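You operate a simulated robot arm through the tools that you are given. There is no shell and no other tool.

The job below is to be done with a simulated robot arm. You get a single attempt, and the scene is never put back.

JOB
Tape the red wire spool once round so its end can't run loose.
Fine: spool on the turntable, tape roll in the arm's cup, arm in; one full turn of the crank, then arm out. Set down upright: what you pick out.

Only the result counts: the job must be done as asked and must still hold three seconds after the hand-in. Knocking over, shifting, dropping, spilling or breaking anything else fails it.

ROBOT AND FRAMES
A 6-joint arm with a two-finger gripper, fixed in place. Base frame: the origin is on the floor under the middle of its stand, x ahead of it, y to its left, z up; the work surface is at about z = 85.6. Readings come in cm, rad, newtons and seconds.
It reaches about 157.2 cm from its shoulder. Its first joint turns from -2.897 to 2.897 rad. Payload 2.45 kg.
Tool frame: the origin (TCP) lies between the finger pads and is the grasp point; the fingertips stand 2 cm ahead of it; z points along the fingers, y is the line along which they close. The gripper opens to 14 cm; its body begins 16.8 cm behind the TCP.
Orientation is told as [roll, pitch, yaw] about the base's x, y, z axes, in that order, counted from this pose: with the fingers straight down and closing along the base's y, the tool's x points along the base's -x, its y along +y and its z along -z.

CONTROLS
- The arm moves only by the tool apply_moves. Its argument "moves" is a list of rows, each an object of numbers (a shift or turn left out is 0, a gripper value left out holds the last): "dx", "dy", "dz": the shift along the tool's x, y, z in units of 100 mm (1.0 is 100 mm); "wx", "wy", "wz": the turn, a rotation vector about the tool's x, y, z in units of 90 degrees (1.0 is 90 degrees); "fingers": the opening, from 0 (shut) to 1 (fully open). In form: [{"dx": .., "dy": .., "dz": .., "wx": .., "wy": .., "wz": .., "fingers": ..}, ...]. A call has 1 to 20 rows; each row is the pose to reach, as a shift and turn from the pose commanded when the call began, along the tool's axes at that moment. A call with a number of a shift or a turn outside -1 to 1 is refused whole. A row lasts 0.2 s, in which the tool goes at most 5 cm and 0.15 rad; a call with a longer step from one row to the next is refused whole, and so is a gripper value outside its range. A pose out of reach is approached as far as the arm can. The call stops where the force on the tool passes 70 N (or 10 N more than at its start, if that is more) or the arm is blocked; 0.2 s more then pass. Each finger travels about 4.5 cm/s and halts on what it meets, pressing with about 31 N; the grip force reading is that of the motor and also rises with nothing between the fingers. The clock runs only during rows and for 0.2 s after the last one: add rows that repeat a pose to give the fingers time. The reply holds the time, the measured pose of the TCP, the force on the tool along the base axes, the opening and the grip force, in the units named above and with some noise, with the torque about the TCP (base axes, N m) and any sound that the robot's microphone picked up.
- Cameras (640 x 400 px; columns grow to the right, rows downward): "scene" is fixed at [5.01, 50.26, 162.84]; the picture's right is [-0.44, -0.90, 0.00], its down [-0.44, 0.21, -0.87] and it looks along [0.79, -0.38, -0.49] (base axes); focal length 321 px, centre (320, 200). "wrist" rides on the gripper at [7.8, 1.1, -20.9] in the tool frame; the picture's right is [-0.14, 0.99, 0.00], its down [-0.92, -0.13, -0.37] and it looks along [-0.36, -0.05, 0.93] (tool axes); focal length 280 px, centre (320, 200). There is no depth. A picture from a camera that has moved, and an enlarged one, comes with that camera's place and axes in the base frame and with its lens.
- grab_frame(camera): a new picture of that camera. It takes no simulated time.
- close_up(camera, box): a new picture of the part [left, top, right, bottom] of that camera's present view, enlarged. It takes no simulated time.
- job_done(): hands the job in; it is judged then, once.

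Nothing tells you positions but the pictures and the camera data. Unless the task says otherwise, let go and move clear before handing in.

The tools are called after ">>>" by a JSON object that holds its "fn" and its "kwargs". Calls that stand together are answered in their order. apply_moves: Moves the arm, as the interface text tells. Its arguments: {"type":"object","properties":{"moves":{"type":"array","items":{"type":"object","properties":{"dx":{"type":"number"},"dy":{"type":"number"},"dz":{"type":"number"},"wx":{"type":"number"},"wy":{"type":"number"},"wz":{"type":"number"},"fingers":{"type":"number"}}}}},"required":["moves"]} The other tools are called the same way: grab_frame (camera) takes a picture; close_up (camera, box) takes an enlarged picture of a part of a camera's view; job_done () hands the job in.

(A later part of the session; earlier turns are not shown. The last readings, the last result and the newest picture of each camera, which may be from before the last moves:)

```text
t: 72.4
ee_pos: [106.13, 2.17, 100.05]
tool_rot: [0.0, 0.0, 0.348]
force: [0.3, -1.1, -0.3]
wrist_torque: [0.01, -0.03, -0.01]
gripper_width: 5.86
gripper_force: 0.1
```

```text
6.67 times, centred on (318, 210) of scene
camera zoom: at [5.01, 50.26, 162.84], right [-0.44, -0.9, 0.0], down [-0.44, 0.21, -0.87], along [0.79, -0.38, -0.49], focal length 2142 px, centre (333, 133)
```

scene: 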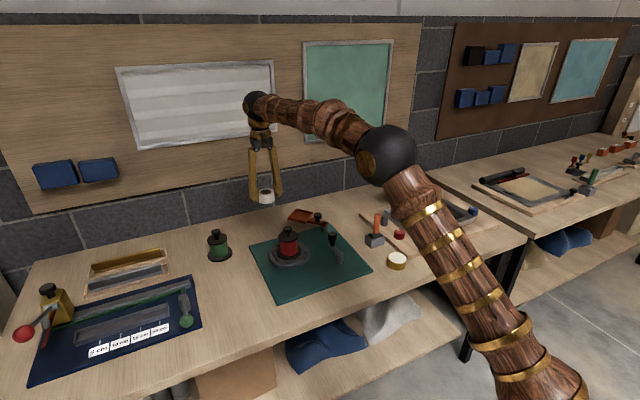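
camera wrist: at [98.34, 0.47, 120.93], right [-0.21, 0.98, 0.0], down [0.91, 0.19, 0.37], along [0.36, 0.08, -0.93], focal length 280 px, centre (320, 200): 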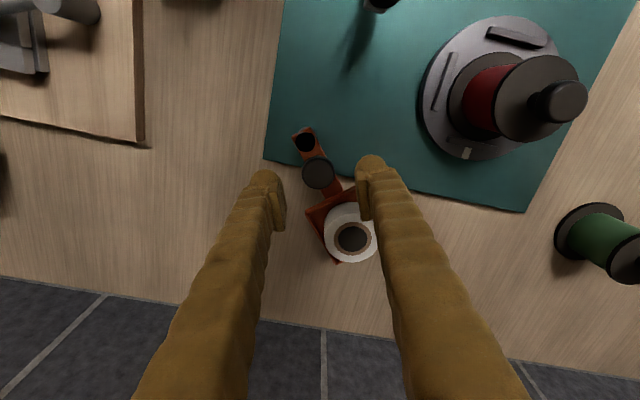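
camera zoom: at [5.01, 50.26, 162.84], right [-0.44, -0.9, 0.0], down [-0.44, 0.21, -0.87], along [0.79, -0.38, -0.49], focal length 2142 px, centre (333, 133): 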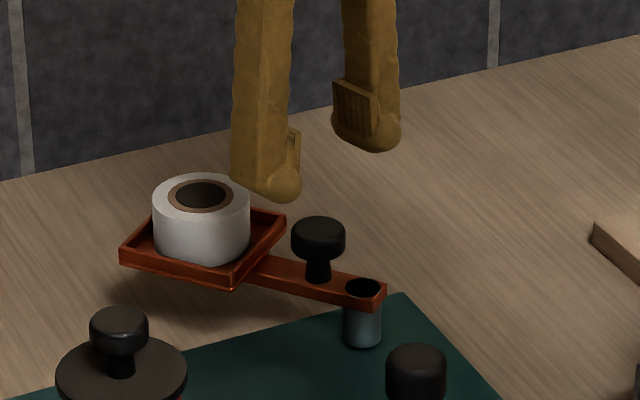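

The knob is at about (106.0, 2.0). I'll make a small correction and descend around it.

>>> {"fn": "apply_moves", "kwargs": {"moves": [{"dx": 0.013, "dy": -0.009, "dz": 0.1}, {"dx": 0.013, "dy": -0.009, "dz": 0.25}, {"dx": 0.013, "dy": -0.009, "dz": 0.4}, {"dx": 0.013, "dy": -0.009, "dz": 0.48}, {"dx": 0.013, "dy": -0.009, "dz": 0.5}]}}

>>> {"fn": "close_up", "kwargs": {"camera": "wrist", "box": [220, 100, 420, 240]}}

>>> {"fn": "close_up", "kwargs": {"camera": "scene", "box": [285, 195, 345, 235]}}

```text
t: 73.6
ee_pos: [105.94, 1.93, 95.06]
tool_rot: [-0.002, -0.001, 0.349]
force: [1.1, 0.4, -0.1]
wrist_torque: [0.04, 0.01, 0.01]
gripper_width: 5.87
gripper_force: 0.1
```

```text
2.86 times, centred on (320, 170) of wrist
camera zoom: at [98.23, 0.3, 115.92], right [-0.21, 0.98, 0.0], down [0.91, 0.19, 0.37], along [0.36, 0.08, -0.93], focal length 801 px, centre (320, 286)
```

zoom: 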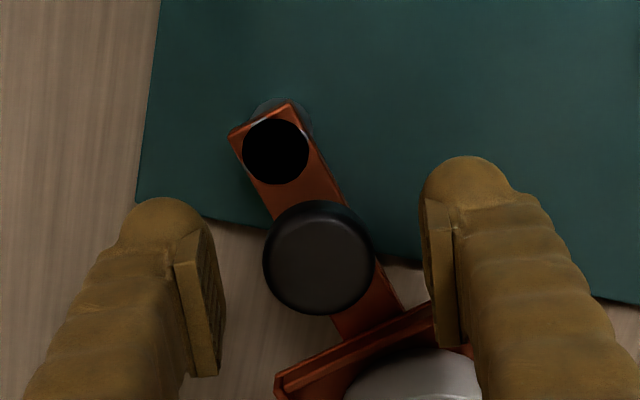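

```text
10.00 times, centred on (315, 215) of scene
camera zoom: at [5.01, 50.26, 162.84], right [-0.44, -0.9, 0.0], down [-0.44, 0.21, -0.87], along [0.79, -0.38, -0.49], focal length 3213 px, centre (370, 50)
```

zoom: 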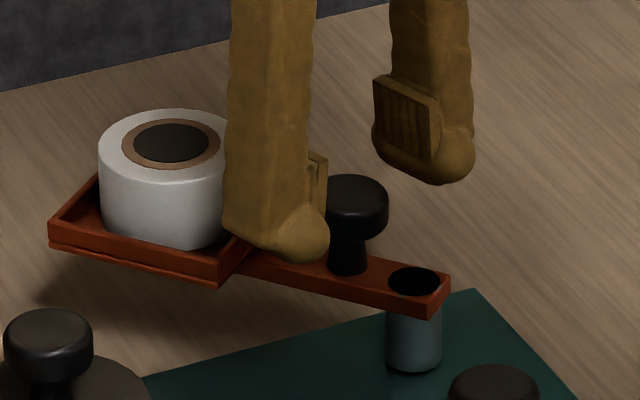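

The alignment is good. I'm lowering to z ≈ 92.9 and closing on the knob.

>>> {"fn": "apply_moves", "kwargs": {"moves": [{"dz": 0.06}, {"dz": 0.13}, {"dz": 0.19}, {"dz": 0.21}, {"dz": 0.21}]}}

>>> {"fn": "apply_moves", "kwargs": {"moves": [{"fingers": 0.3}, {"fingers": 0.2}, {"fingers": 0.1}, {"fingers": 0.0}, {"fingers": 0.0}, {"fingers": 0.0}]}}

>>> {"fn": "close_up", "kwargs": {"camera": "wrist", "box": [220, 100, 420, 240]}}

>>> {"fn": "close_up", "kwargs": {"camera": "scene", "box": [285, 195, 345, 235]}}

```text
t: 74.8
ee_pos: [106.0, 1.92, 93.0]
tool_rot: [0.0, 0.002, 0.348]
force: [0.1, 0.2, 0.4]
wrist_torque: [0.04, -0.01, 0.01]
gripper_width: 5.88
gripper_force: 0.0
```

```text
t: 76.2
ee_pos: [105.98, 1.9, 92.84]
tool_rot: [0.001, 0.002, 0.35]
force: [2.9, -12.3, -28.2]
wrist_torque: [0.03, -0.02, 0.29]
gripper_width: 3.0
gripper_force: 45.1
```

```text
2.86 times, centred on (320, 170) of wrist
camera zoom: at [98.25, 0.26, 113.73], right [-0.21, 0.98, 0.0], down [0.91, 0.19, 0.37], along [0.36, 0.08, -0.93], focal length 801 px, centre (320, 286)
```

zoom: 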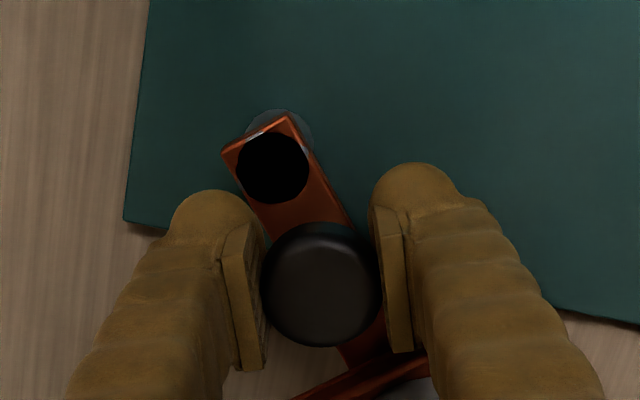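

```text
10.00 times, centred on (315, 215) of scene
camera zoom: at [5.01, 50.26, 162.84], right [-0.44, -0.9, 0.0], down [-0.44, 0.21, -0.87], along [0.79, -0.38, -0.49], focal length 3213 px, centre (370, 50)
```

zoom: 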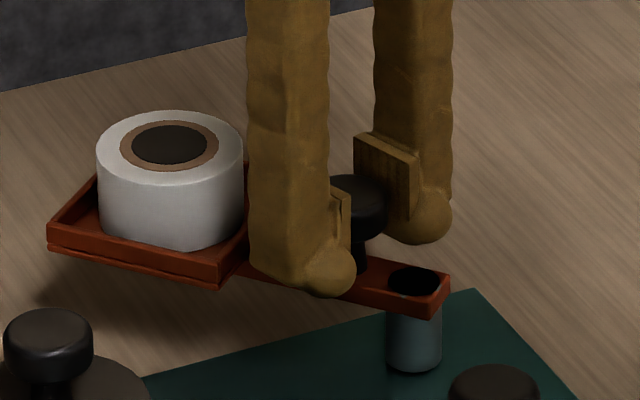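

The grip is pulling the tool down at −28 N, so the pads are wedged low on the cap or beam. I'll open, raise 0.4 cm and grip again.

>>> {"fn": "apply_moves", "kwargs": {"moves": [{"fingers": 0.25}, {"fingers": 0.3}, {"fingers": 0.3, "dz": -0.01}, {"fingers": 0.3, "dz": -0.03}, {"fingers": 0.3, "dz": -0.04}, {"fingers": 0.3, "dz": -0.04}]}}

>>> {"fn": "apply_moves", "kwargs": {"moves": [{"fingers": 0.2}, {"fingers": 0.1}, {"fingers": 0.0}, {"fingers": 0.0}, {"fingers": 0.0}]}}

>>> {"fn": "close_up", "kwargs": {"camera": "scene", "box": [285, 195, 345, 235]}}

>>> {"fn": "close_up", "kwargs": {"camera": "wrist", "box": [220, 100, 420, 240]}}

```text
t: 77.6
ee_pos: [105.89, 1.84, 93.49]
tool_rot: [0.001, -0.001, 0.35]
force: [-1.0, 0.1, -0.2]
wrist_torque: [-0.01, -0.02, 0.01]
gripper_width: 4.2
gripper_force: 0.1
```

```text
t: 78.8
ee_pos: [106.05, 1.97, 93.5]
tool_rot: [0.001, 0.0, 0.348]
force: [2.4, -6.6, 0.5]
wrist_torque: [-0.03, -0.13, 0.07]
gripper_width: 3.24
gripper_force: 44.8
```

```text
10.00 times, centred on (315, 215) of scene
camera zoom: at [5.01, 50.26, 162.84], right [-0.44, -0.9, 0.0], down [-0.44, 0.21, -0.87], along [0.79, -0.38, -0.49], focal length 3213 px, centre (370, 50)
```

zoom: 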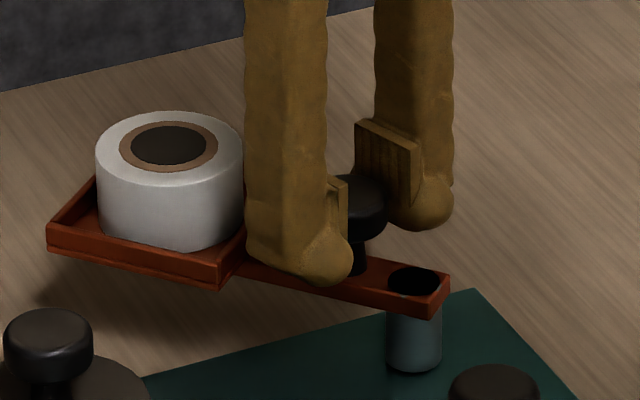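

```text
2.86 times, centred on (320, 170) of wrist
camera zoom: at [98.24, 0.28, 114.31], right [-0.21, 0.98, 0.0], down [0.91, 0.19, 0.37], along [0.36, 0.08, -0.93], focal length 801 px, centre (320, 286)
```

zoom: 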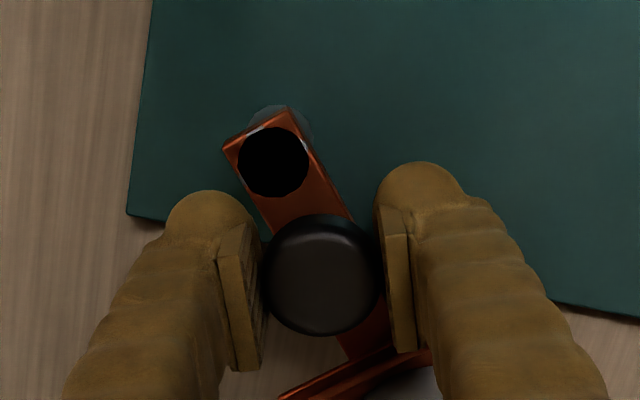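

It's now a clean grip at 3.24 cm with no vertical load. I'll test the swing with a 10° arc about the pivot.

>>> {"fn": "apply_moves", "kwargs": {"moves": [{"dx": 0.0048, "dy": 0.0118, "wz": -0.0278}, {"dx": 0.0102, "dy": 0.0233, "wz": -0.0556}, {"dx": 0.0161, "dy": 0.0346, "wz": -0.0833}, {"dx": 0.0224, "dy": 0.0457, "wz": -0.1111}, {"dx": 0.0224, "dy": 0.0457, "wz": -0.1111}]}}

>>> {"fn": "close_up", "kwargs": {"camera": "scene", "box": [270, 190, 350, 240]}}

>>> {"fn": "grab_frame", "kwargs": {"camera": "wrist"}}

```text
t: 80.0
ee_pos: [105.73, 2.14, 93.46]
tool_rot: [0.001, 0.0, 0.524]
force: [-6.4, -8.7, 6.6]
wrist_torque: [-0.11, 0.11, -0.06]
gripper_width: 3.2
gripper_force: 44.6
```

```text
8.00 times, centred on (310, 215) of scene
camera zoom: at [5.01, 50.26, 162.84], right [-0.44, -0.9, 0.0], down [-0.44, 0.21, -0.87], along [0.79, -0.38, -0.49], focal length 2570 px, centre (400, 80)
```

zoom: 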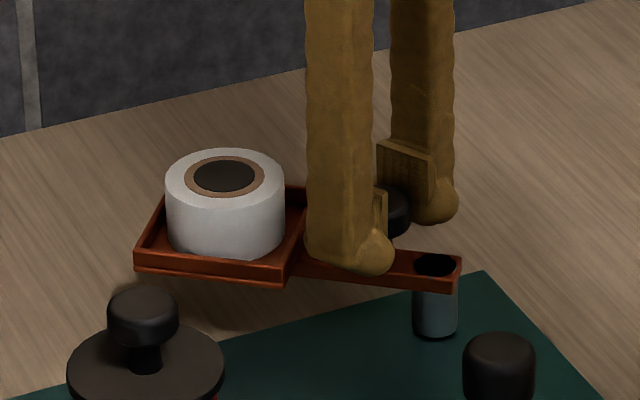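

```text
taken
camera wrist: at [98.28, -0.69, 114.31], right [-0.38, 0.93, 0.0], down [0.86, 0.35, 0.37], along [0.34, 0.14, -0.93], focal length 280 px, centre (320, 200)
```

wrist: 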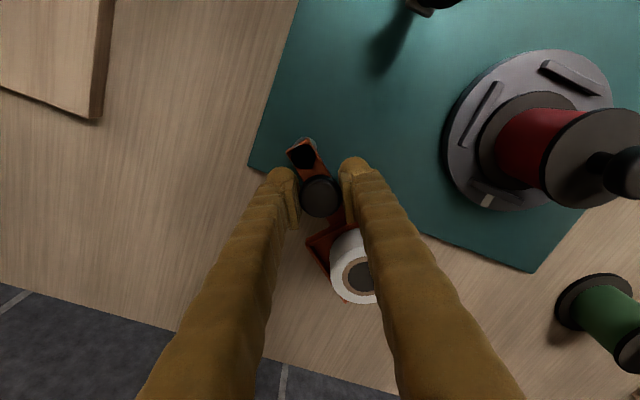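

The arm swings freely and the roll stays put. I'll continue through the arc in 20° chunks.

>>> {"fn": "apply_moves", "kwargs": {"moves": [{"dx": 0.0039, "dy": 0.0094, "wz": -0.0222}, {"dx": 0.0102, "dy": 0.0233, "wz": -0.0556}, {"dx": 0.0173, "dy": 0.0369, "wz": -0.0889}, {"dx": 0.0251, "dy": 0.05, "wz": -0.1222}, {"dx": 0.0336, "dy": 0.0628, "wz": -0.1556}, {"dx": 0.0427, "dy": 0.075, "wz": -0.1889}, {"dx": 0.0524, "dy": 0.0868, "wz": -0.2222}, {"dx": 0.0524, "dy": 0.0868, "wz": -0.2222}]}}

>>> {"fn": "close_up", "kwargs": {"camera": "scene", "box": [260, 190, 356, 250]}}

```text
t: 81.8
ee_pos: [104.67, 2.76, 93.41]
tool_rot: [0.0, 0.0, 0.873]
force: [-6.4, -19.9, 5.4]
wrist_torque: [-0.18, -0.1, -0.09]
gripper_width: 3.22
gripper_force: 45.1
```

```text
6.67 times, centred on (308, 220) of scene
camera zoom: at [5.01, 50.26, 162.84], right [-0.44, -0.9, 0.0], down [-0.44, 0.21, -0.87], along [0.79, -0.38, -0.49], focal length 2142 px, centre (400, 67)
```

zoom: 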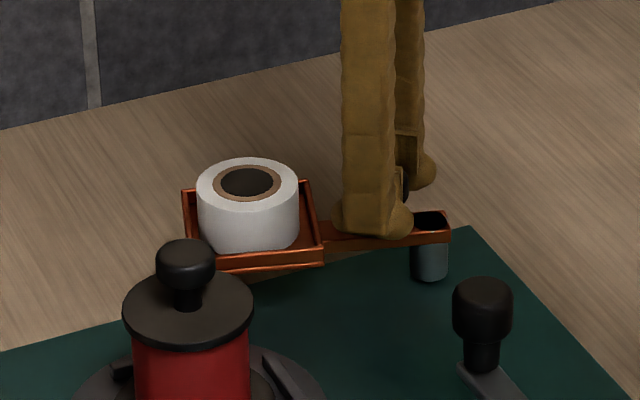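

It's swinging well. A mild inward radial force suggests my radius is slightly too large, so I'll trim it on the next 20°.

>>> {"fn": "apply_moves", "kwargs": {"moves": [{"dx": 0.0169, "dy": 0.0079, "wz": -0.0333}, {"dx": 0.0234, "dy": 0.0214, "wz": -0.0667}, {"dx": 0.0305, "dy": 0.0345, "wz": -0.1}, {"dx": 0.0384, "dy": 0.0472, "wz": -0.1333}, {"dx": 0.0468, "dy": 0.0594, "wz": -0.1667}, {"dx": 0.0559, "dy": 0.0713, "wz": -0.2}, {"dx": 0.0624, "dy": 0.0788, "wz": -0.2222}, {"dx": 0.0624, "dy": 0.0788, "wz": -0.2222}]}}

>>> {"fn": "close_up", "kwargs": {"camera": "scene", "box": [260, 190, 356, 250]}}

>>> {"fn": "grab_frame", "kwargs": {"camera": "wrist"}}

```text
t: 83.6
ee_pos: [103.62, 2.83, 93.35]
tool_rot: [0.0, 0.0, 1.221]
force: [2.2, -1.0, 3.5]
wrist_torque: [-0.04, -0.02, -0.02]
gripper_width: 3.2
gripper_force: 44.6
```

```text
6.67 times, centred on (308, 220) of scene
camera zoom: at [5.01, 50.26, 162.84], right [-0.44, -0.9, 0.0], down [-0.44, 0.21, -0.87], along [0.79, -0.38, -0.49], focal length 2142 px, centre (400, 67)
```

zoom: 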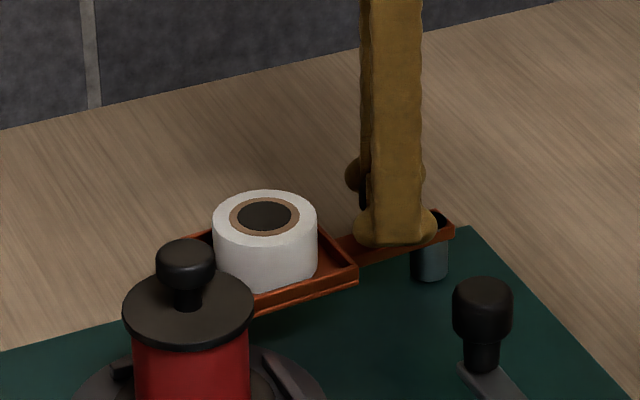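

```text
taken
camera wrist: at [100.0, -4.13, 114.29], right [-0.88, 0.47, 0.0], down [0.44, 0.82, 0.37], along [0.17, 0.33, -0.93], focal length 280 px, centre (320, 200)
```

wrist: 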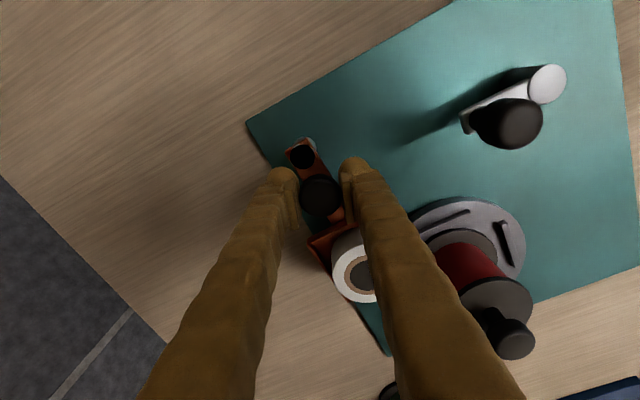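

Forces are small now and the beam is at about 91°. I'll continue 15° and watch for a stop.

>>> {"fn": "apply_moves", "kwargs": {"moves": [{"dx": 0.0058, "dy": 0.0138, "wz": -0.0333}, {"dx": 0.0122, "dy": 0.0272, "wz": -0.0667}, {"dx": 0.0193, "dy": 0.0403, "wz": -0.1}, {"dx": 0.0272, "dy": 0.053, "wz": -0.1333}, {"dx": 0.0356, "dy": 0.0653, "wz": -0.1667}, {"dx": 0.0356, "dy": 0.0653, "wz": -0.1667}]}}

>>> {"fn": "close_up", "kwargs": {"camera": "scene", "box": [260, 200, 356, 270]}}

>>> {"fn": "grab_frame", "kwargs": {"camera": "wrist"}}

```text
t: 85.0
ee_pos: [103.22, 2.59, 93.42]
tool_rot: [-0.005, 0.0, 1.483]
force: [58.1, -12.8, -10.1]
wrist_torque: [-0.15, -0.52, -0.34]
gripper_width: 3.24
gripper_force: 45.2
```

```text
5.71 times, centred on (308, 235) of scene
camera zoom: at [5.01, 50.26, 162.84], right [-0.44, -0.9, 0.0], down [-0.44, 0.21, -0.87], along [0.79, -0.38, -0.49], focal length 1836 px, centre (389, 0)
```

zoom: 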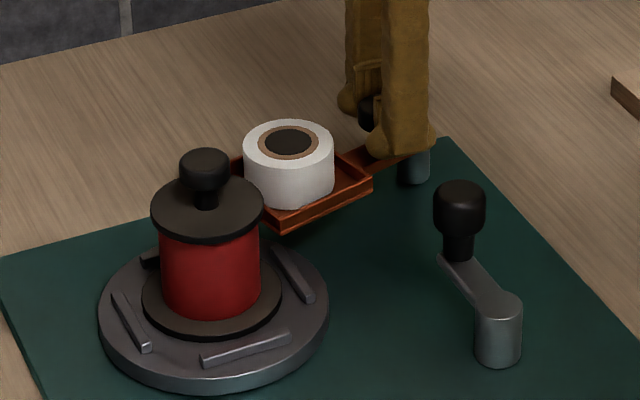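

```text
taken
camera wrist: at [101.33, -5.04, 114.29], right [-0.97, 0.22, 0.0], down [0.21, 0.91, 0.37], along [0.09, 0.36, -0.93], focal length 280 px, centre (320, 200)
```

wrist: 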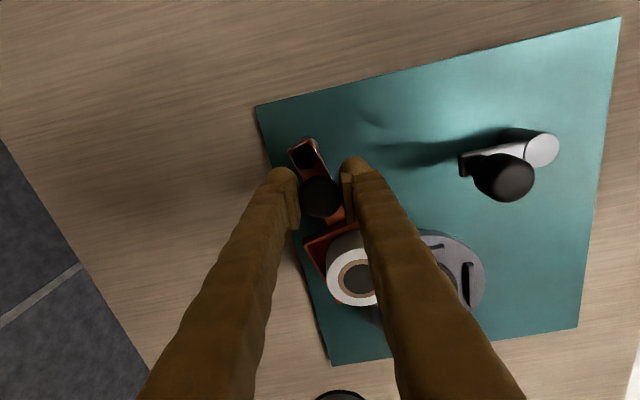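

A firm tangential resistance of 58 N suggests the hinge's inner stop. I'll check that nothing else is in contact.

>>> {"fn": "close_up", "kwargs": {"camera": "wrist", "box": [250, 120, 510, 320]}}

>>> {"fn": "close_up", "kwargs": {"camera": "scene", "box": [270, 215, 340, 265]}}

```text
2.00 times, centred on (380, 220) of wrist
camera zoom: at [101.33, -5.04, 114.29], right [-0.97, 0.22, 0.0], down [0.21, 0.91, 0.37], along [0.09, 0.36, -0.93], focal length 561 px, centre (200, 160)
```

zoom: 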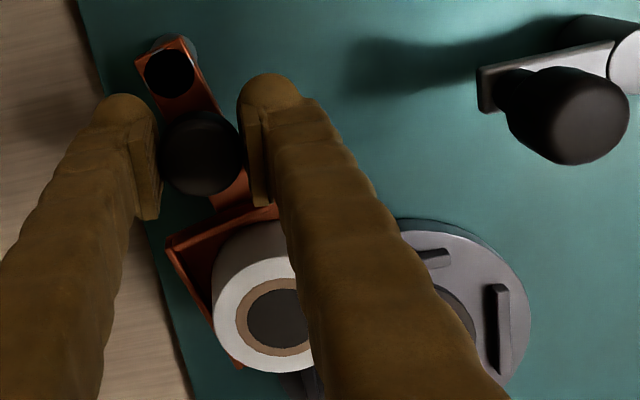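

```text
8.00 times, centred on (305, 240) of scene
camera zoom: at [5.01, 50.26, 162.84], right [-0.44, -0.9, 0.0], down [-0.44, 0.21, -0.87], along [0.79, -0.38, -0.49], focal length 2570 px, centre (440, -120)
```

zoom: 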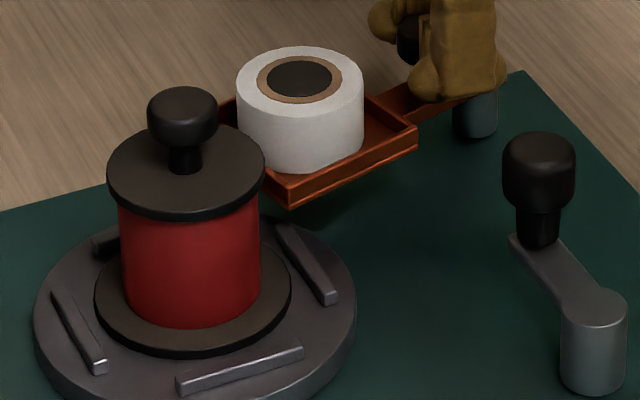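

The beam has swung about 62° to roughly 102° and is hard against its inner stop, with nothing else touching. I'll back off slightly to relieve the load, open, and rise.

>>> {"fn": "apply_moves", "kwargs": {"moves": [{"dx": -0.0025, "dy": -0.007, "wz": 0.0167}, {"dx": -0.005, "dy": -0.0141, "wz": 0.0333}, {"dx": -0.005, "dy": -0.0141, "wz": 0.0333}]}}

>>> {"fn": "apply_moves", "kwargs": {"moves": [{"fingers": 0.25}, {"fingers": 0.35}, {"fingers": 0.42}, {"fingers": 0.42}, {"dz": -0.1}, {"dz": -0.25}, {"dz": -0.45}, {"dz": -0.7}, {"dz": -0.9}, {"dz": -1.0}, {"dz": -1.0}]}}

>>> {"fn": "grab_frame", "kwargs": {"camera": "wrist"}}

>>> {"fn": "close_up", "kwargs": {"camera": "scene", "box": [260, 200, 356, 270]}}

```text
t: 85.8
ee_pos: [103.23, 2.66, 93.54]
tool_rot: [-0.001, -0.001, 1.429]
force: [47.8, -13.2, -3.4]
wrist_torque: [-0.21, -0.45, -0.39]
gripper_width: 3.23
gripper_force: 45.3
```

```text
t: 88.2
ee_pos: [103.2, 2.61, 103.4]
tool_rot: [-0.002, 0.0, 1.431]
force: [0.6, -0.7, 0.0]
wrist_torque: [-0.01, 0.02, -0.01]
gripper_width: 5.88
gripper_force: 0.1
```

```text
taken
camera wrist: at [100.97, -4.88, 124.25], right [-0.96, 0.27, 0.0], down [0.26, 0.89, 0.37], along [0.1, 0.35, -0.93], focal length 280 px, centre (320, 200)
```

wrist: 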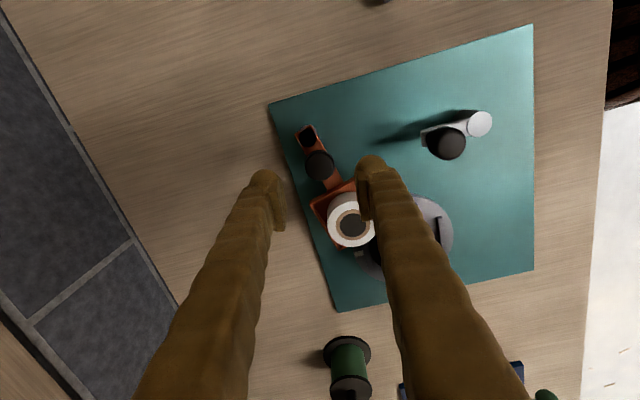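

```text
5.71 times, centred on (308, 235) of scene
camera zoom: at [5.01, 50.26, 162.84], right [-0.44, -0.9, 0.0], down [-0.44, 0.21, -0.87], along [0.79, -0.38, -0.49], focal length 1836 px, centre (389, 0)
```

zoom: 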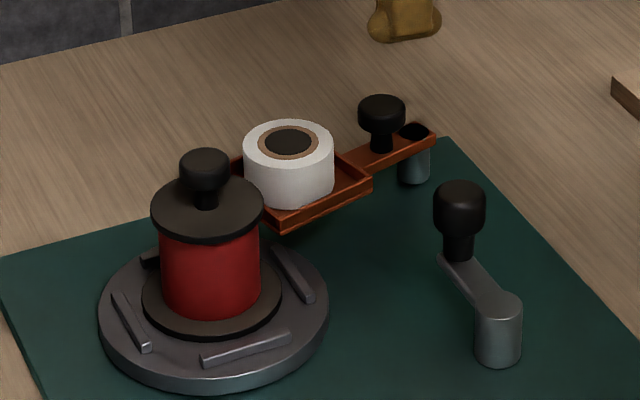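

The arm stays in after release. Next is the crank: I'll move over it while turning the gripper back, and look at its geometry.

>>> {"fn": "apply_moves", "kwargs": {"moves": [{"dx": 0.003, "dy": 0.12, "wz": 0.08}, {"dx": 0.01, "dy": 0.26, "wz": 0.17}, {"dx": 0.015, "dy": 0.4, "wz": 0.26}, {"dx": 0.02, "dy": 0.54, "wz": 0.35}, {"dx": 0.025, "dy": 0.66, "wz": 0.42}, {"dx": 0.03, "dy": 0.71, "wz": 0.4556}, {"dx": 0.03, "dy": 0.71, "wz": 0.4556}]}}

>>> {"fn": "grab_frame", "kwargs": {"camera": "wrist"}}

```text
t: 89.8
ee_pos: [96.11, 3.4, 103.37]
tool_rot: [0.002, 0.001, 0.714]
force: [0.5, 1.7, -0.7]
wrist_torque: [-0.02, 0.01, 0.0]
gripper_width: 5.88
gripper_force: 0.1
```

```text
taken
camera wrist: at [89.42, -0.82, 124.28], right [-0.54, 0.84, 0.0], down [0.78, 0.51, 0.37], along [0.31, 0.2, -0.93], focal length 280 px, centre (320, 200)
```

wrist: 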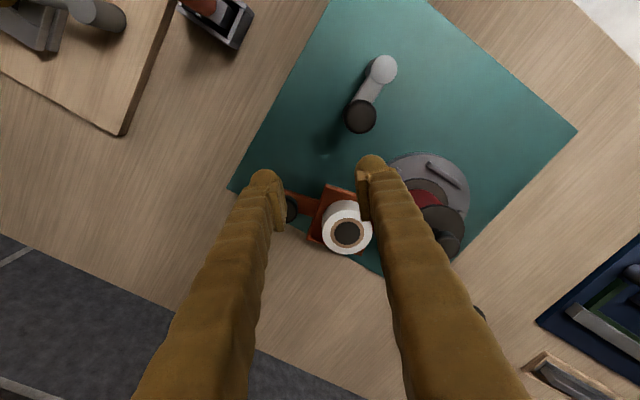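

>>> {"fn": "apply_moves", "kwargs": {"moves": [{"dx": 0.08, "dy": 0.08, "wz": 0.07}, {"dx": 0.18, "dy": 0.18, "wz": 0.16}, {"dx": 0.28, "dy": 0.28, "wz": 0.25}, {"dx": 0.38, "dy": 0.39, "wz": 0.34}, {"dx": 0.47, "dy": 0.48, "wz": 0.42}, {"dx": 0.504, "dy": 0.518, "wz": 0.4556}, {"dx": 0.504, "dy": 0.518, "wz": 0.4556}]}}

>>> {"fn": "grab_frame", "kwargs": {"camera": "wrist"}}

>>> {"fn": "close_up", "kwargs": {"camera": "wrist", "box": [240, 80, 400, 220]}}

>>> {"fn": "close_up", "kwargs": {"camera": "scene", "box": [310, 205, 366, 270]}}

```text
t: 91.4
ee_pos: [88.84, 4.03, 103.39]
tool_rot: [-0.001, -0.001, -0.002]
force: [-0.2, 0.0, 0.1]
wrist_torque: [0.04, 0.0, 0.01]
gripper_width: 5.89
gripper_force: 0.0
```

```text
taken
camera wrist: at [81.02, 5.18, 124.26], right [0.14, 0.99, 0.0], down [0.92, -0.13, 0.37], along [0.36, -0.05, -0.93], focal length 280 px, centre (320, 200)
```

wrist: 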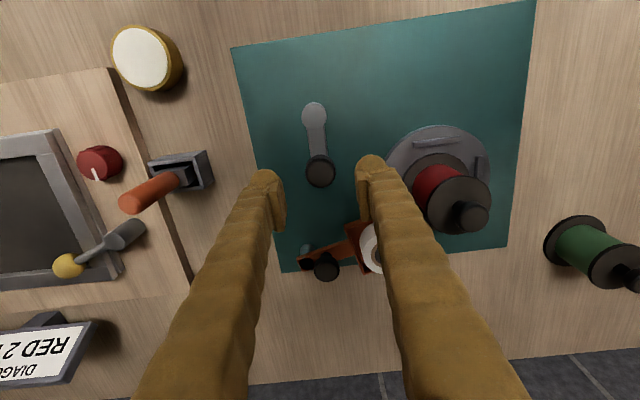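

```text
2.86 times, centred on (320, 150) of wrist
camera zoom: at [81.02, 5.18, 124.26], right [0.14, 0.99, 0.0], down [0.92, -0.13, 0.37], along [0.36, -0.05, -0.93], focal length 801 px, centre (320, 343)
```

zoom: 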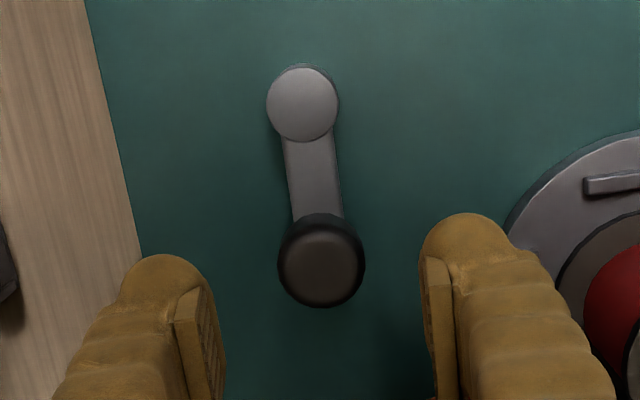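

```text
6.15 times, centred on (338, 238) of scene
camera zoom: at [5.01, 50.26, 162.84], right [-0.44, -0.9, 0.0], down [-0.44, 0.21, -0.87], along [0.79, -0.38, -0.49], focal length 1977 px, centre (209, -31)
```

zoom: 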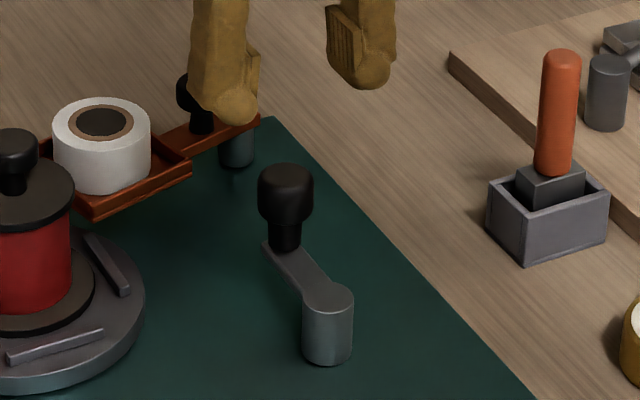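

The crank post is at about (83.8, 4.05) and its knob at about (89.15, 4.07), a radius of about 5.3 cm, with the knob top near z = 95.4. I'll descend with the fingers either side of it.

>>> {"fn": "apply_moves", "kwargs": {"moves": [{"dx": -0.015, "dy": 0.004, "dz": 0.12}, {"dx": -0.025, "dy": 0.005, "dz": 0.28}, {"dx": -0.025, "dy": 0.005, "dz": 0.42}, {"dx": -0.025, "dy": 0.005, "dz": 0.52}, {"dx": -0.025, "dy": 0.005, "dz": 0.55}, {"dx": -0.025, "dy": 0.005, "dz": 0.55}]}}

>>> {"fn": "close_up", "kwargs": {"camera": "wrist", "box": [240, 80, 400, 220]}}

>>> {"fn": "close_up", "kwargs": {"camera": "scene", "box": [310, 205, 366, 270]}}

```text
t: 92.8
ee_pos: [89.11, 4.09, 97.85]
tool_rot: [0.0, -0.001, 0.0]
force: [-0.4, 0.7, 0.4]
wrist_torque: [0.03, -0.01, 0.01]
gripper_width: 5.9
gripper_force: 0.0
```

```text
2.86 times, centred on (320, 150) of wrist
camera zoom: at [81.26, 5.23, 118.81], right [0.14, 0.99, 0.0], down [0.92, -0.13, 0.37], along [0.36, -0.05, -0.93], focal length 801 px, centre (320, 343)
```

zoom: 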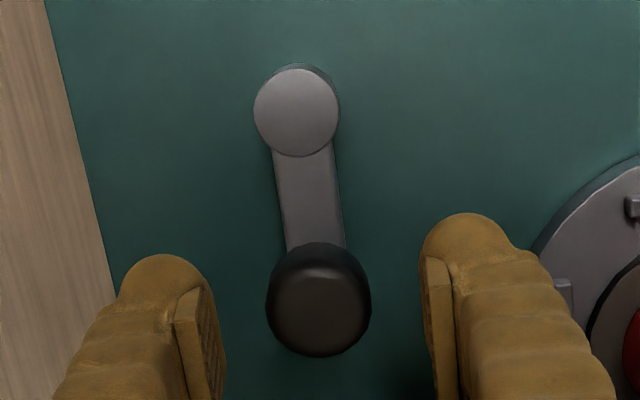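

```text
6.15 times, centred on (338, 238) of scene
camera zoom: at [5.01, 50.26, 162.84], right [-0.44, -0.9, 0.0], down [-0.44, 0.21, -0.87], along [0.79, -0.38, -0.49], focal length 1977 px, centre (209, -31)
```

zoom: 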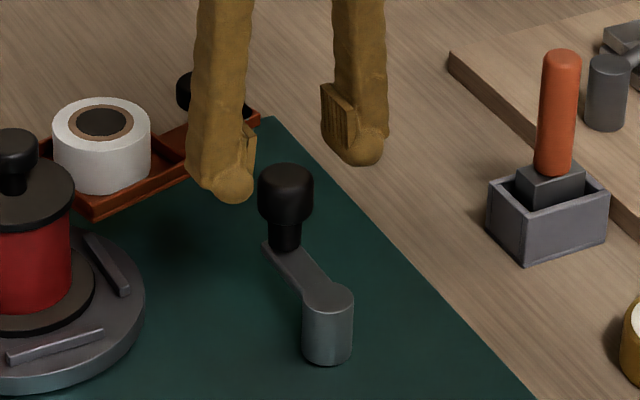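

Aligned. I'm lowering to z ≈ 93.8 and closing on the crank knob.

>>> {"fn": "apply_moves", "kwargs": {"moves": [{"dx": -0.008, "dz": 0.12}, {"dx": -0.008, "dz": 0.26}, {"dx": -0.008, "dz": 0.36}, {"dx": -0.008, "dz": 0.405}, {"dx": -0.008, "dz": 0.405}]}}

>>> {"fn": "apply_moves", "kwargs": {"moves": [{"fingers": 0.3}, {"fingers": 0.22}, {"fingers": 0.15}, {"fingers": 0.1}, {"fingers": 0.1}, {"fingers": 0.1}]}}

>>> {"fn": "close_up", "kwargs": {"camera": "wrist", "box": [240, 80, 400, 220]}}

>>> {"fn": "close_up", "kwargs": {"camera": "scene", "box": [310, 205, 366, 270]}}

```text
t: 94.0
ee_pos: [89.27, 4.0, 93.89]
tool_rot: [-0.001, -0.001, 0.0]
force: [0.7, -0.3, -0.5]
wrist_torque: [-0.01, -0.01, -0.02]
gripper_width: 5.89
gripper_force: 0.0
```

```text
t: 95.4
ee_pos: [89.32, 4.03, 93.77]
tool_rot: [0.0, 0.0, 0.001]
force: [-1.0, -10.9, -1.1]
wrist_torque: [-0.12, -0.01, -0.02]
gripper_width: 3.26
gripper_force: 45.3
```

```text
2.86 times, centred on (320, 150) of wrist
camera zoom: at [81.38, 5.14, 114.74], right [0.14, 0.99, 0.0], down [0.92, -0.13, 0.37], along [0.36, -0.05, -0.93], focal length 801 px, centre (320, 343)
```

zoom: 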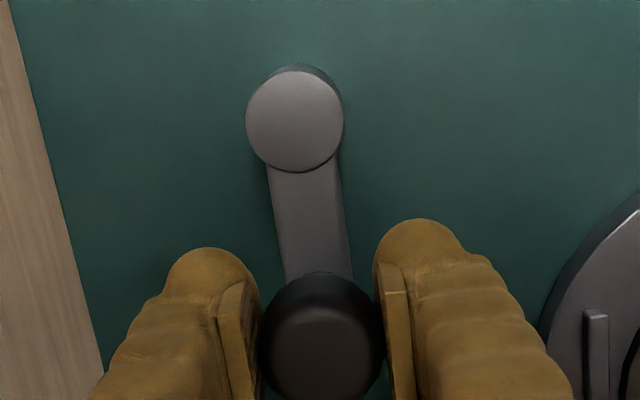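

```text
6.15 times, centred on (338, 238) of scene
camera zoom: at [5.01, 50.26, 162.84], right [-0.44, -0.9, 0.0], down [-0.44, 0.21, -0.87], along [0.79, -0.38, -0.49], focal length 1977 px, centre (209, -31)
```

zoom: 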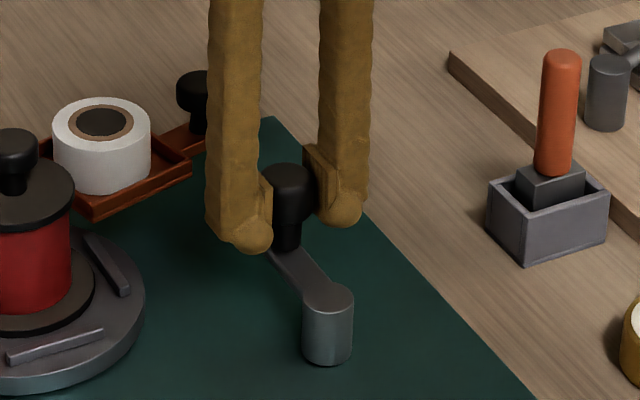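

Firmly gripped. I'll test the crank with 12° counter-clockwise and check the force and whether the turntable follows.

>>> {"fn": "apply_moves", "kwargs": {"moves": [{"dx": 0.0007, "dy": 0.0283, "wz": -0.0333}, {"dx": 0.003, "dy": 0.0564, "wz": -0.0667}, {"dx": 0.0066, "dy": 0.0845, "wz": -0.1}, {"dx": 0.0118, "dy": 0.1123, "wz": -0.1333}, {"dx": 0.0118, "dy": 0.1123, "wz": -0.1333}]}}

>>> {"fn": "grab_frame", "kwargs": {"camera": "wrist"}}

>>> {"fn": "close_up", "kwargs": {"camera": "scene", "box": [260, 200, 366, 275]}}

```text
t: 96.0
ee_pos: [89.25, 4.03, 93.96]
tool_rot: [-0.006, -0.001, 0.091]
force: [1.4, -9.9, -3.8]
wrist_torque: [-0.11, 0.0, -0.04]
gripper_width: 3.24
gripper_force: 45.2
stopped in row 3: the force on the tool passed its limit at 79 N (the readings are from after the stop); the commanded pose is now the measured one
```

```text
taken
camera wrist: at [81.31, 4.48, 114.73], right [0.05, 1.0, 0.0], down [0.93, -0.04, 0.37], along [0.37, -0.02, -0.93], focal length 280 px, centre (320, 200)
```

wrist: 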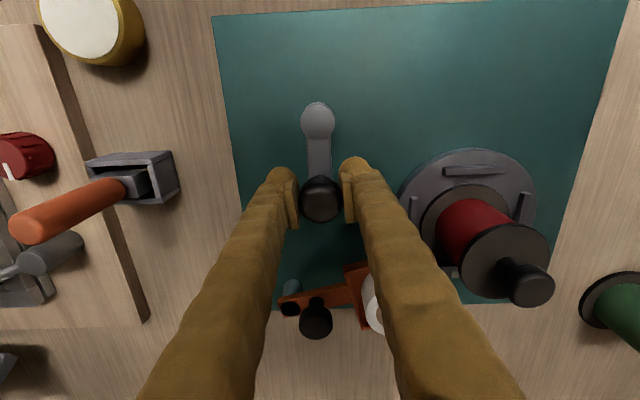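

```text
5.33 times, centred on (313, 238) of scene
camera zoom: at [5.01, 50.26, 162.84], right [-0.44, -0.9, 0.0], down [-0.44, 0.21, -0.87], along [0.79, -0.38, -0.49], focal length 1713 px, centre (357, 0)
```

zoom: 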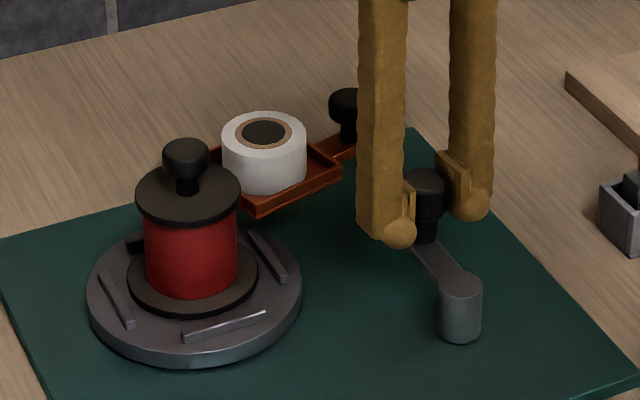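

Counter-clockwise is blocked by a stop, so the crank must turn clockwise. I'll test 12° that way.

>>> {"fn": "apply_moves", "kwargs": {"moves": [{"dx": 0.0033, "dy": -0.0281, "wz": 0.0333}, {"dx": 0.008, "dy": -0.0559, "wz": 0.0667}, {"dx": 0.0143, "dy": -0.0835, "wz": 0.1}, {"dx": 0.0219, "dy": -0.1108, "wz": 0.1333}, {"dx": 0.0219, "dy": -0.1108, "wz": 0.1333}]}}

>>> {"fn": "grab_frame", "kwargs": {"camera": "wrist"}}

>>> {"fn": "close_up", "kwargs": {"camera": "scene", "box": [260, 200, 366, 275]}}

```text
t: 97.2
ee_pos: [89.13, 2.95, 93.93]
tool_rot: [-0.004, 0.001, -0.119]
force: [13.1, -3.1, -14.8]
wrist_torque: [-0.01, -0.28, 0.02]
gripper_width: 3.28
gripper_force: 45.2
```

```text
taken
camera wrist: at [81.44, 5.03, 114.73], right [0.25, 0.97, 0.0], down [0.9, -0.23, 0.37], along [0.36, -0.1, -0.93], focal length 280 px, centre (320, 200)
```

wrist: 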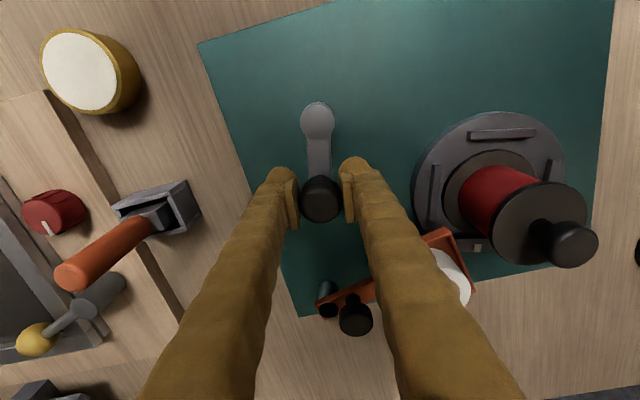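

```text
5.33 times, centred on (313, 238) of scene
camera zoom: at [5.01, 50.26, 162.84], right [-0.44, -0.9, 0.0], down [-0.44, 0.21, -0.87], along [0.79, -0.38, -0.49], focal length 1713 px, centre (357, 0)
```

zoom: 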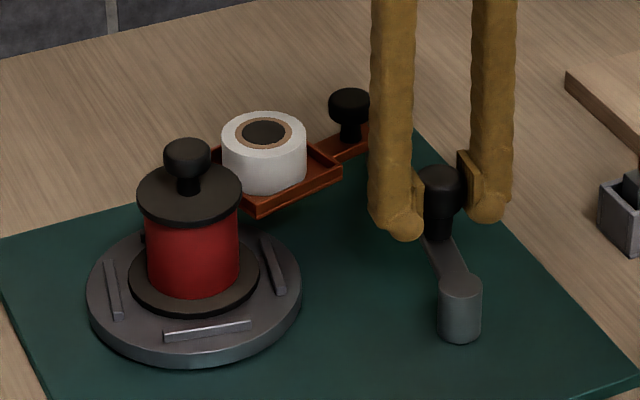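

Clockwise works, and the turntable follows. I'll continue along the circle, 40° in 4° steps, with the gripper yawing along.

>>> {"fn": "apply_moves", "kwargs": {"moves": [{"dx": 0.0013, "dy": -0.0384, "dz": 0.006, "wz": 0.0444}, {"dx": 0.0059, "dy": -0.0766, "dz": 0.012, "wz": 0.0889}, {"dx": 0.0161, "dy": -0.1138, "dz": 0.012, "wz": 0.1333}, {"dx": 0.0289, "dy": -0.1501, "dz": 0.012, "wz": 0.1778}, {"dx": 0.0442, "dy": -0.1855, "dz": 0.012, "wz": 0.2222}, {"dx": 0.062, "dy": -0.2197, "dz": 0.012, "wz": 0.2667}, {"dx": 0.082, "dy": -0.2526, "dz": 0.012, "wz": 0.3111}, {"dx": 0.1044, "dy": -0.284, "dz": 0.012, "wz": 0.3556}, {"dx": 0.1288, "dy": -0.3137, "dz": 0.012, "wz": 0.4}, {"dx": 0.1553, "dy": -0.3417, "dz": 0.012, "wz": 0.4444}, {"dx": 0.1553, "dy": -0.3417, "dz": 0.012, "wz": 0.4444}]}}

>>> {"fn": "grab_frame", "kwargs": {"camera": "wrist"}}

>>> {"fn": "close_up", "kwargs": {"camera": "scene", "box": [260, 200, 366, 275]}}

```text
t: 99.6
ee_pos: [87.17, -0.25, 93.78]
tool_rot: [-0.002, -0.005, -0.818]
force: [-11.8, 15.8, 25.4]
wrist_torque: [0.12, 0.08, -0.05]
gripper_width: 3.26
gripper_force: 44.8
```

```text
taken
camera wrist: at [82.51, 6.29, 114.63], right [0.82, 0.58, 0.0], down [0.54, -0.76, 0.37], along [0.21, -0.3, -0.93], focal length 280 px, centre (320, 200)
```

wrist: 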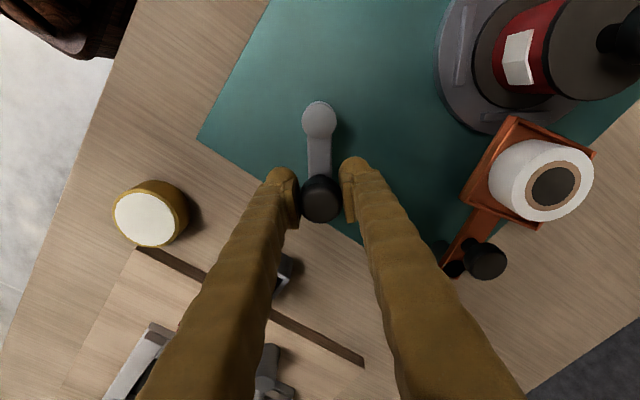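

```text
5.33 times, centred on (313, 238) of scene
camera zoom: at [5.01, 50.26, 162.84], right [-0.44, -0.9, 0.0], down [-0.44, 0.21, -0.87], along [0.79, -0.38, -0.49], focal length 1713 px, centre (357, 0)
```

zoom: 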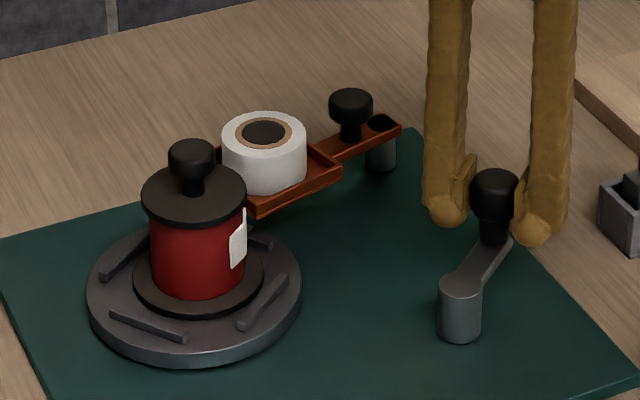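

It works: a strip of white tape is appearing on the red spool. I'll continue clockwise with slightly trimmed radius and height.

>>> {"fn": "apply_moves", "kwargs": {"moves": [{"dx": 0.0107, "dy": -0.0374, "dz": -0.005, "wz": 0.0444}, {"dx": 0.0237, "dy": -0.0736, "dz": -0.009, "wz": 0.0889}, {"dx": 0.0343, "dy": -0.11, "dz": -0.009, "wz": 0.1333}, {"dx": 0.0475, "dy": -0.1456, "dz": -0.009, "wz": 0.1778}, {"dx": 0.0631, "dy": -0.1803, "dz": -0.009, "wz": 0.2222}, {"dx": 0.0811, "dy": -0.2137, "dz": -0.009, "wz": 0.2667}, {"dx": 0.1013, "dy": -0.2458, "dz": -0.009, "wz": 0.3111}, {"dx": 0.1238, "dy": -0.2764, "dz": -0.009, "wz": 0.3556}, {"dx": 0.1483, "dy": -0.3054, "dz": -0.009, "wz": 0.4}, {"dx": 0.1748, "dy": -0.3326, "dz": -0.009, "wz": 0.4444}, {"dx": 0.2032, "dy": -0.3578, "dz": -0.009, "wz": 0.4889}, {"dx": 0.2032, "dy": -0.3578, "dz": -0.009, "wz": 0.4889}]}}

>>> {"fn": "grab_frame", "kwargs": {"camera": "wrist"}}

>>> {"fn": "close_up", "kwargs": {"camera": "scene", "box": [260, 200, 366, 275]}}

```text
t: 102.2
ee_pos: [83.18, -1.19, 93.82]
tool_rot: [-0.001, -0.004, -1.586]
force: [-0.7, -5.7, -10.1]
wrist_torque: [-0.03, 0.05, 0.0]
gripper_width: 3.24
gripper_force: 45.1
```

```text
taken
camera wrist: at [84.33, 6.7, 114.63], right [0.99, -0.15, 0.0], down [-0.14, -0.92, 0.37], along [-0.06, -0.37, -0.93], focal length 280 px, centre (320, 200)
```

wrist: 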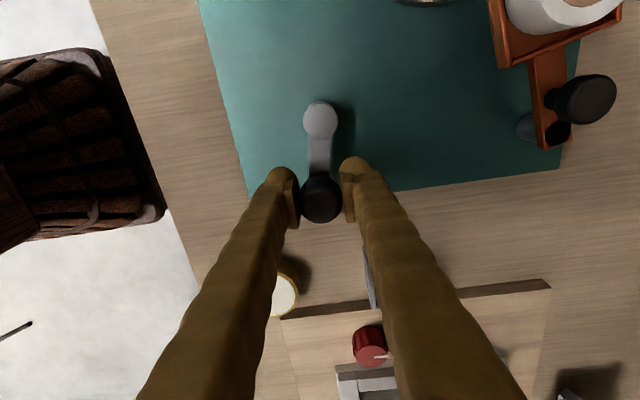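

```text
5.33 times, centred on (313, 238) of scene
camera zoom: at [5.01, 50.26, 162.84], right [-0.44, -0.9, 0.0], down [-0.44, 0.21, -0.87], along [0.79, -0.38, -0.49], focal length 1713 px, centre (357, 0)
```

zoom: 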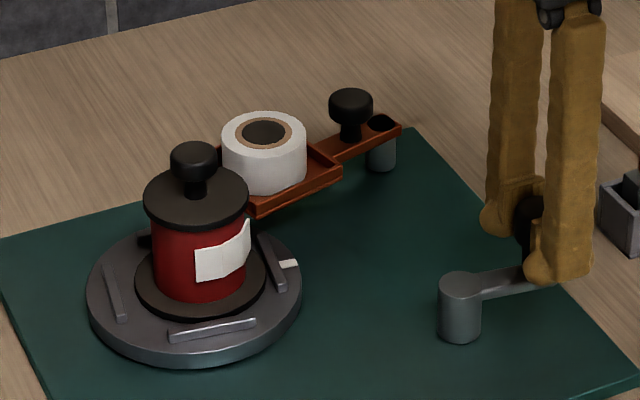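

Tape is growing round the spool. The gripper yaw is at −91°, so I'll release, rise, turn the wrist 180°, and take hold of the knob again.

>>> {"fn": "apply_moves", "kwargs": {"moves": [{"fingers": 0.25}, {"fingers": 0.35}, {"fingers": 0.42}, {"fingers": 0.42}, {"dz": -0.08}, {"dz": -0.2}, {"dz": -0.35}, {"dz": -0.48}, {"dz": -0.55}, {"dz": -0.55}]}}

>>> {"fn": "apply_moves", "kwargs": {"moves": [{"wz": -0.08}, {"wz": -0.17}, {"wz": -0.26}, {"wz": -0.35}, {"wz": -0.44}, {"wz": -0.53}, {"wz": -0.62}, {"wz": -0.71}, {"wz": -0.8}, {"wz": -0.88}, {"wz": -0.95}, {"wz": -1.0}, {"wz": -1.0}]}}

>>> {"fn": "grab_frame", "kwargs": {"camera": "wrist"}}

>>> {"fn": "close_up", "kwargs": {"camera": "scene", "box": [260, 190, 380, 275]}}

```text
t: 104.4
ee_pos: [83.21, -1.18, 99.39]
tool_rot: [0.001, -0.002, -1.583]
force: [0.0, -0.1, 0.6]
wrist_torque: [0.03, 0.0, 0.0]
gripper_width: 5.88
gripper_force: 0.1
```

```text
t: 107.2
ee_pos: [83.17, -1.16, 99.3]
tool_rot: [-0.004, -0.001, -0.013]
force: [0.6, 0.6, -0.2]
wrist_torque: [0.02, -0.02, 0.0]
gripper_width: 5.89
gripper_force: 0.0
```

```text
taken
camera wrist: at [75.33, 0.06, 120.22], right [0.15, 0.99, 0.0], down [0.92, -0.14, 0.37], along [0.36, -0.06, -0.93], focal length 280 px, centre (320, 200)
```

wrist: 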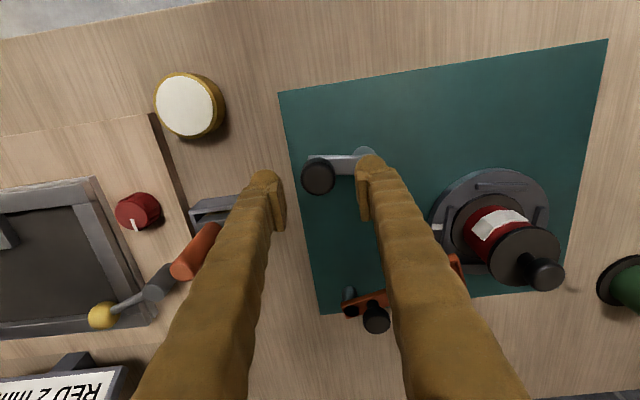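

```text
4.71 times, centred on (320, 232) of scene
camera zoom: at [5.01, 50.26, 162.84], right [-0.44, -0.9, 0.0], down [-0.44, 0.21, -0.87], along [0.79, -0.38, -0.49], focal length 1512 px, centre (320, 47)
```

zoom: 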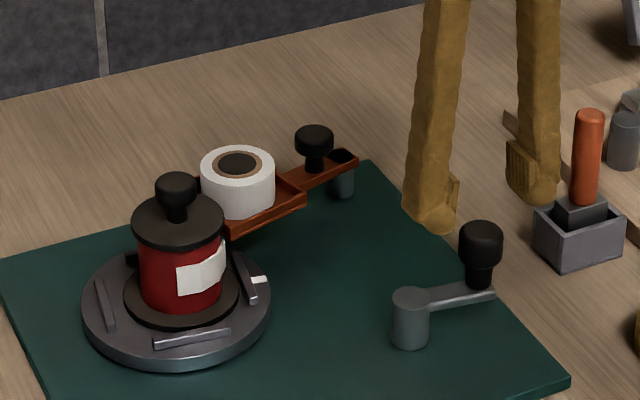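

The crank holds its position. I'm finishing the wrist turn to about +89°.

>>> {"fn": "apply_moves", "kwargs": {"moves": [{"wz": -0.08}, {"wz": -0.17}, {"wz": -0.26}, {"wz": -0.35}, {"wz": -0.44}, {"wz": -0.53}, {"wz": -0.62}, {"wz": -0.71}, {"wz": -0.8}, {"wz": -0.88}, {"wz": -0.95}, {"wz": -1.0}, {"wz": -1.0}]}}

>>> {"fn": "grab_frame", "kwargs": {"camera": "wrist"}}

>>> {"fn": "close_up", "kwargs": {"camera": "wrist", "box": [240, 120, 400, 260]}}

>>> {"fn": "close_up", "kwargs": {"camera": "scene", "box": [260, 190, 380, 275]}}

```text
t: 110.0
ee_pos: [83.18, -1.13, 99.25]
tool_rot: [0.0, 0.005, 1.56]
force: [-0.5, 0.9, -0.6]
wrist_torque: [0.0, -0.04, 0.02]
gripper_width: 5.89
gripper_force: 0.1
```

```text
taken
camera wrist: at [81.95, -8.91, 120.29], right [-0.99, 0.15, 0.0], down [0.14, 0.92, 0.36], along [0.06, 0.36, -0.93], focal length 280 px, centre (320, 200)
```

wrist: 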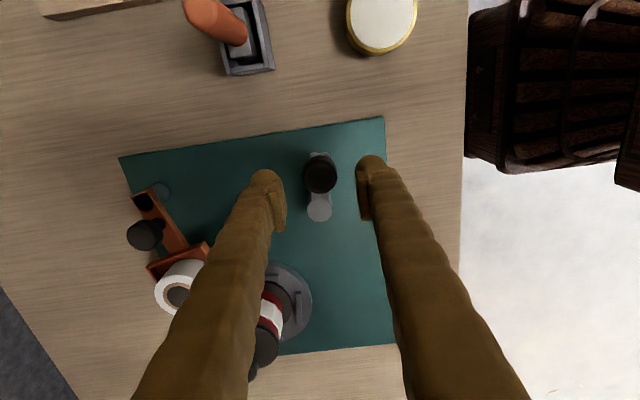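

```text
2.86 times, centred on (320, 190) of wrist
camera zoom: at [81.95, -8.91, 120.29], right [-0.99, 0.15, 0.0], down [0.14, 0.92, 0.36], along [0.06, 0.36, -0.93], focal length 801 px, centre (320, 229)
```

zoom: 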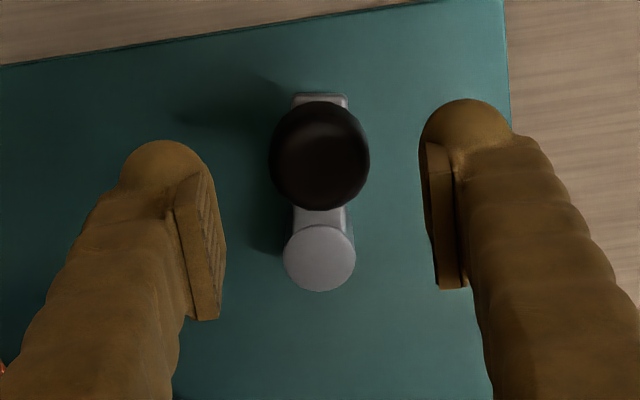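

```text
4.71 times, centred on (320, 232) of scene
camera zoom: at [5.01, 50.26, 162.84], right [-0.44, -0.9, 0.0], down [-0.44, 0.21, -0.87], along [0.79, -0.38, -0.49], focal length 1512 px, centre (320, 47)
```

zoom: 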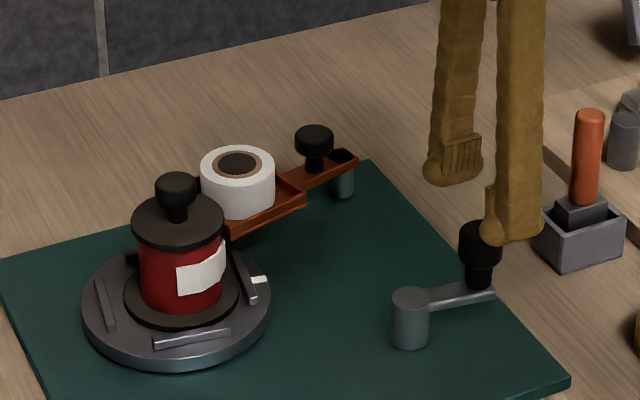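

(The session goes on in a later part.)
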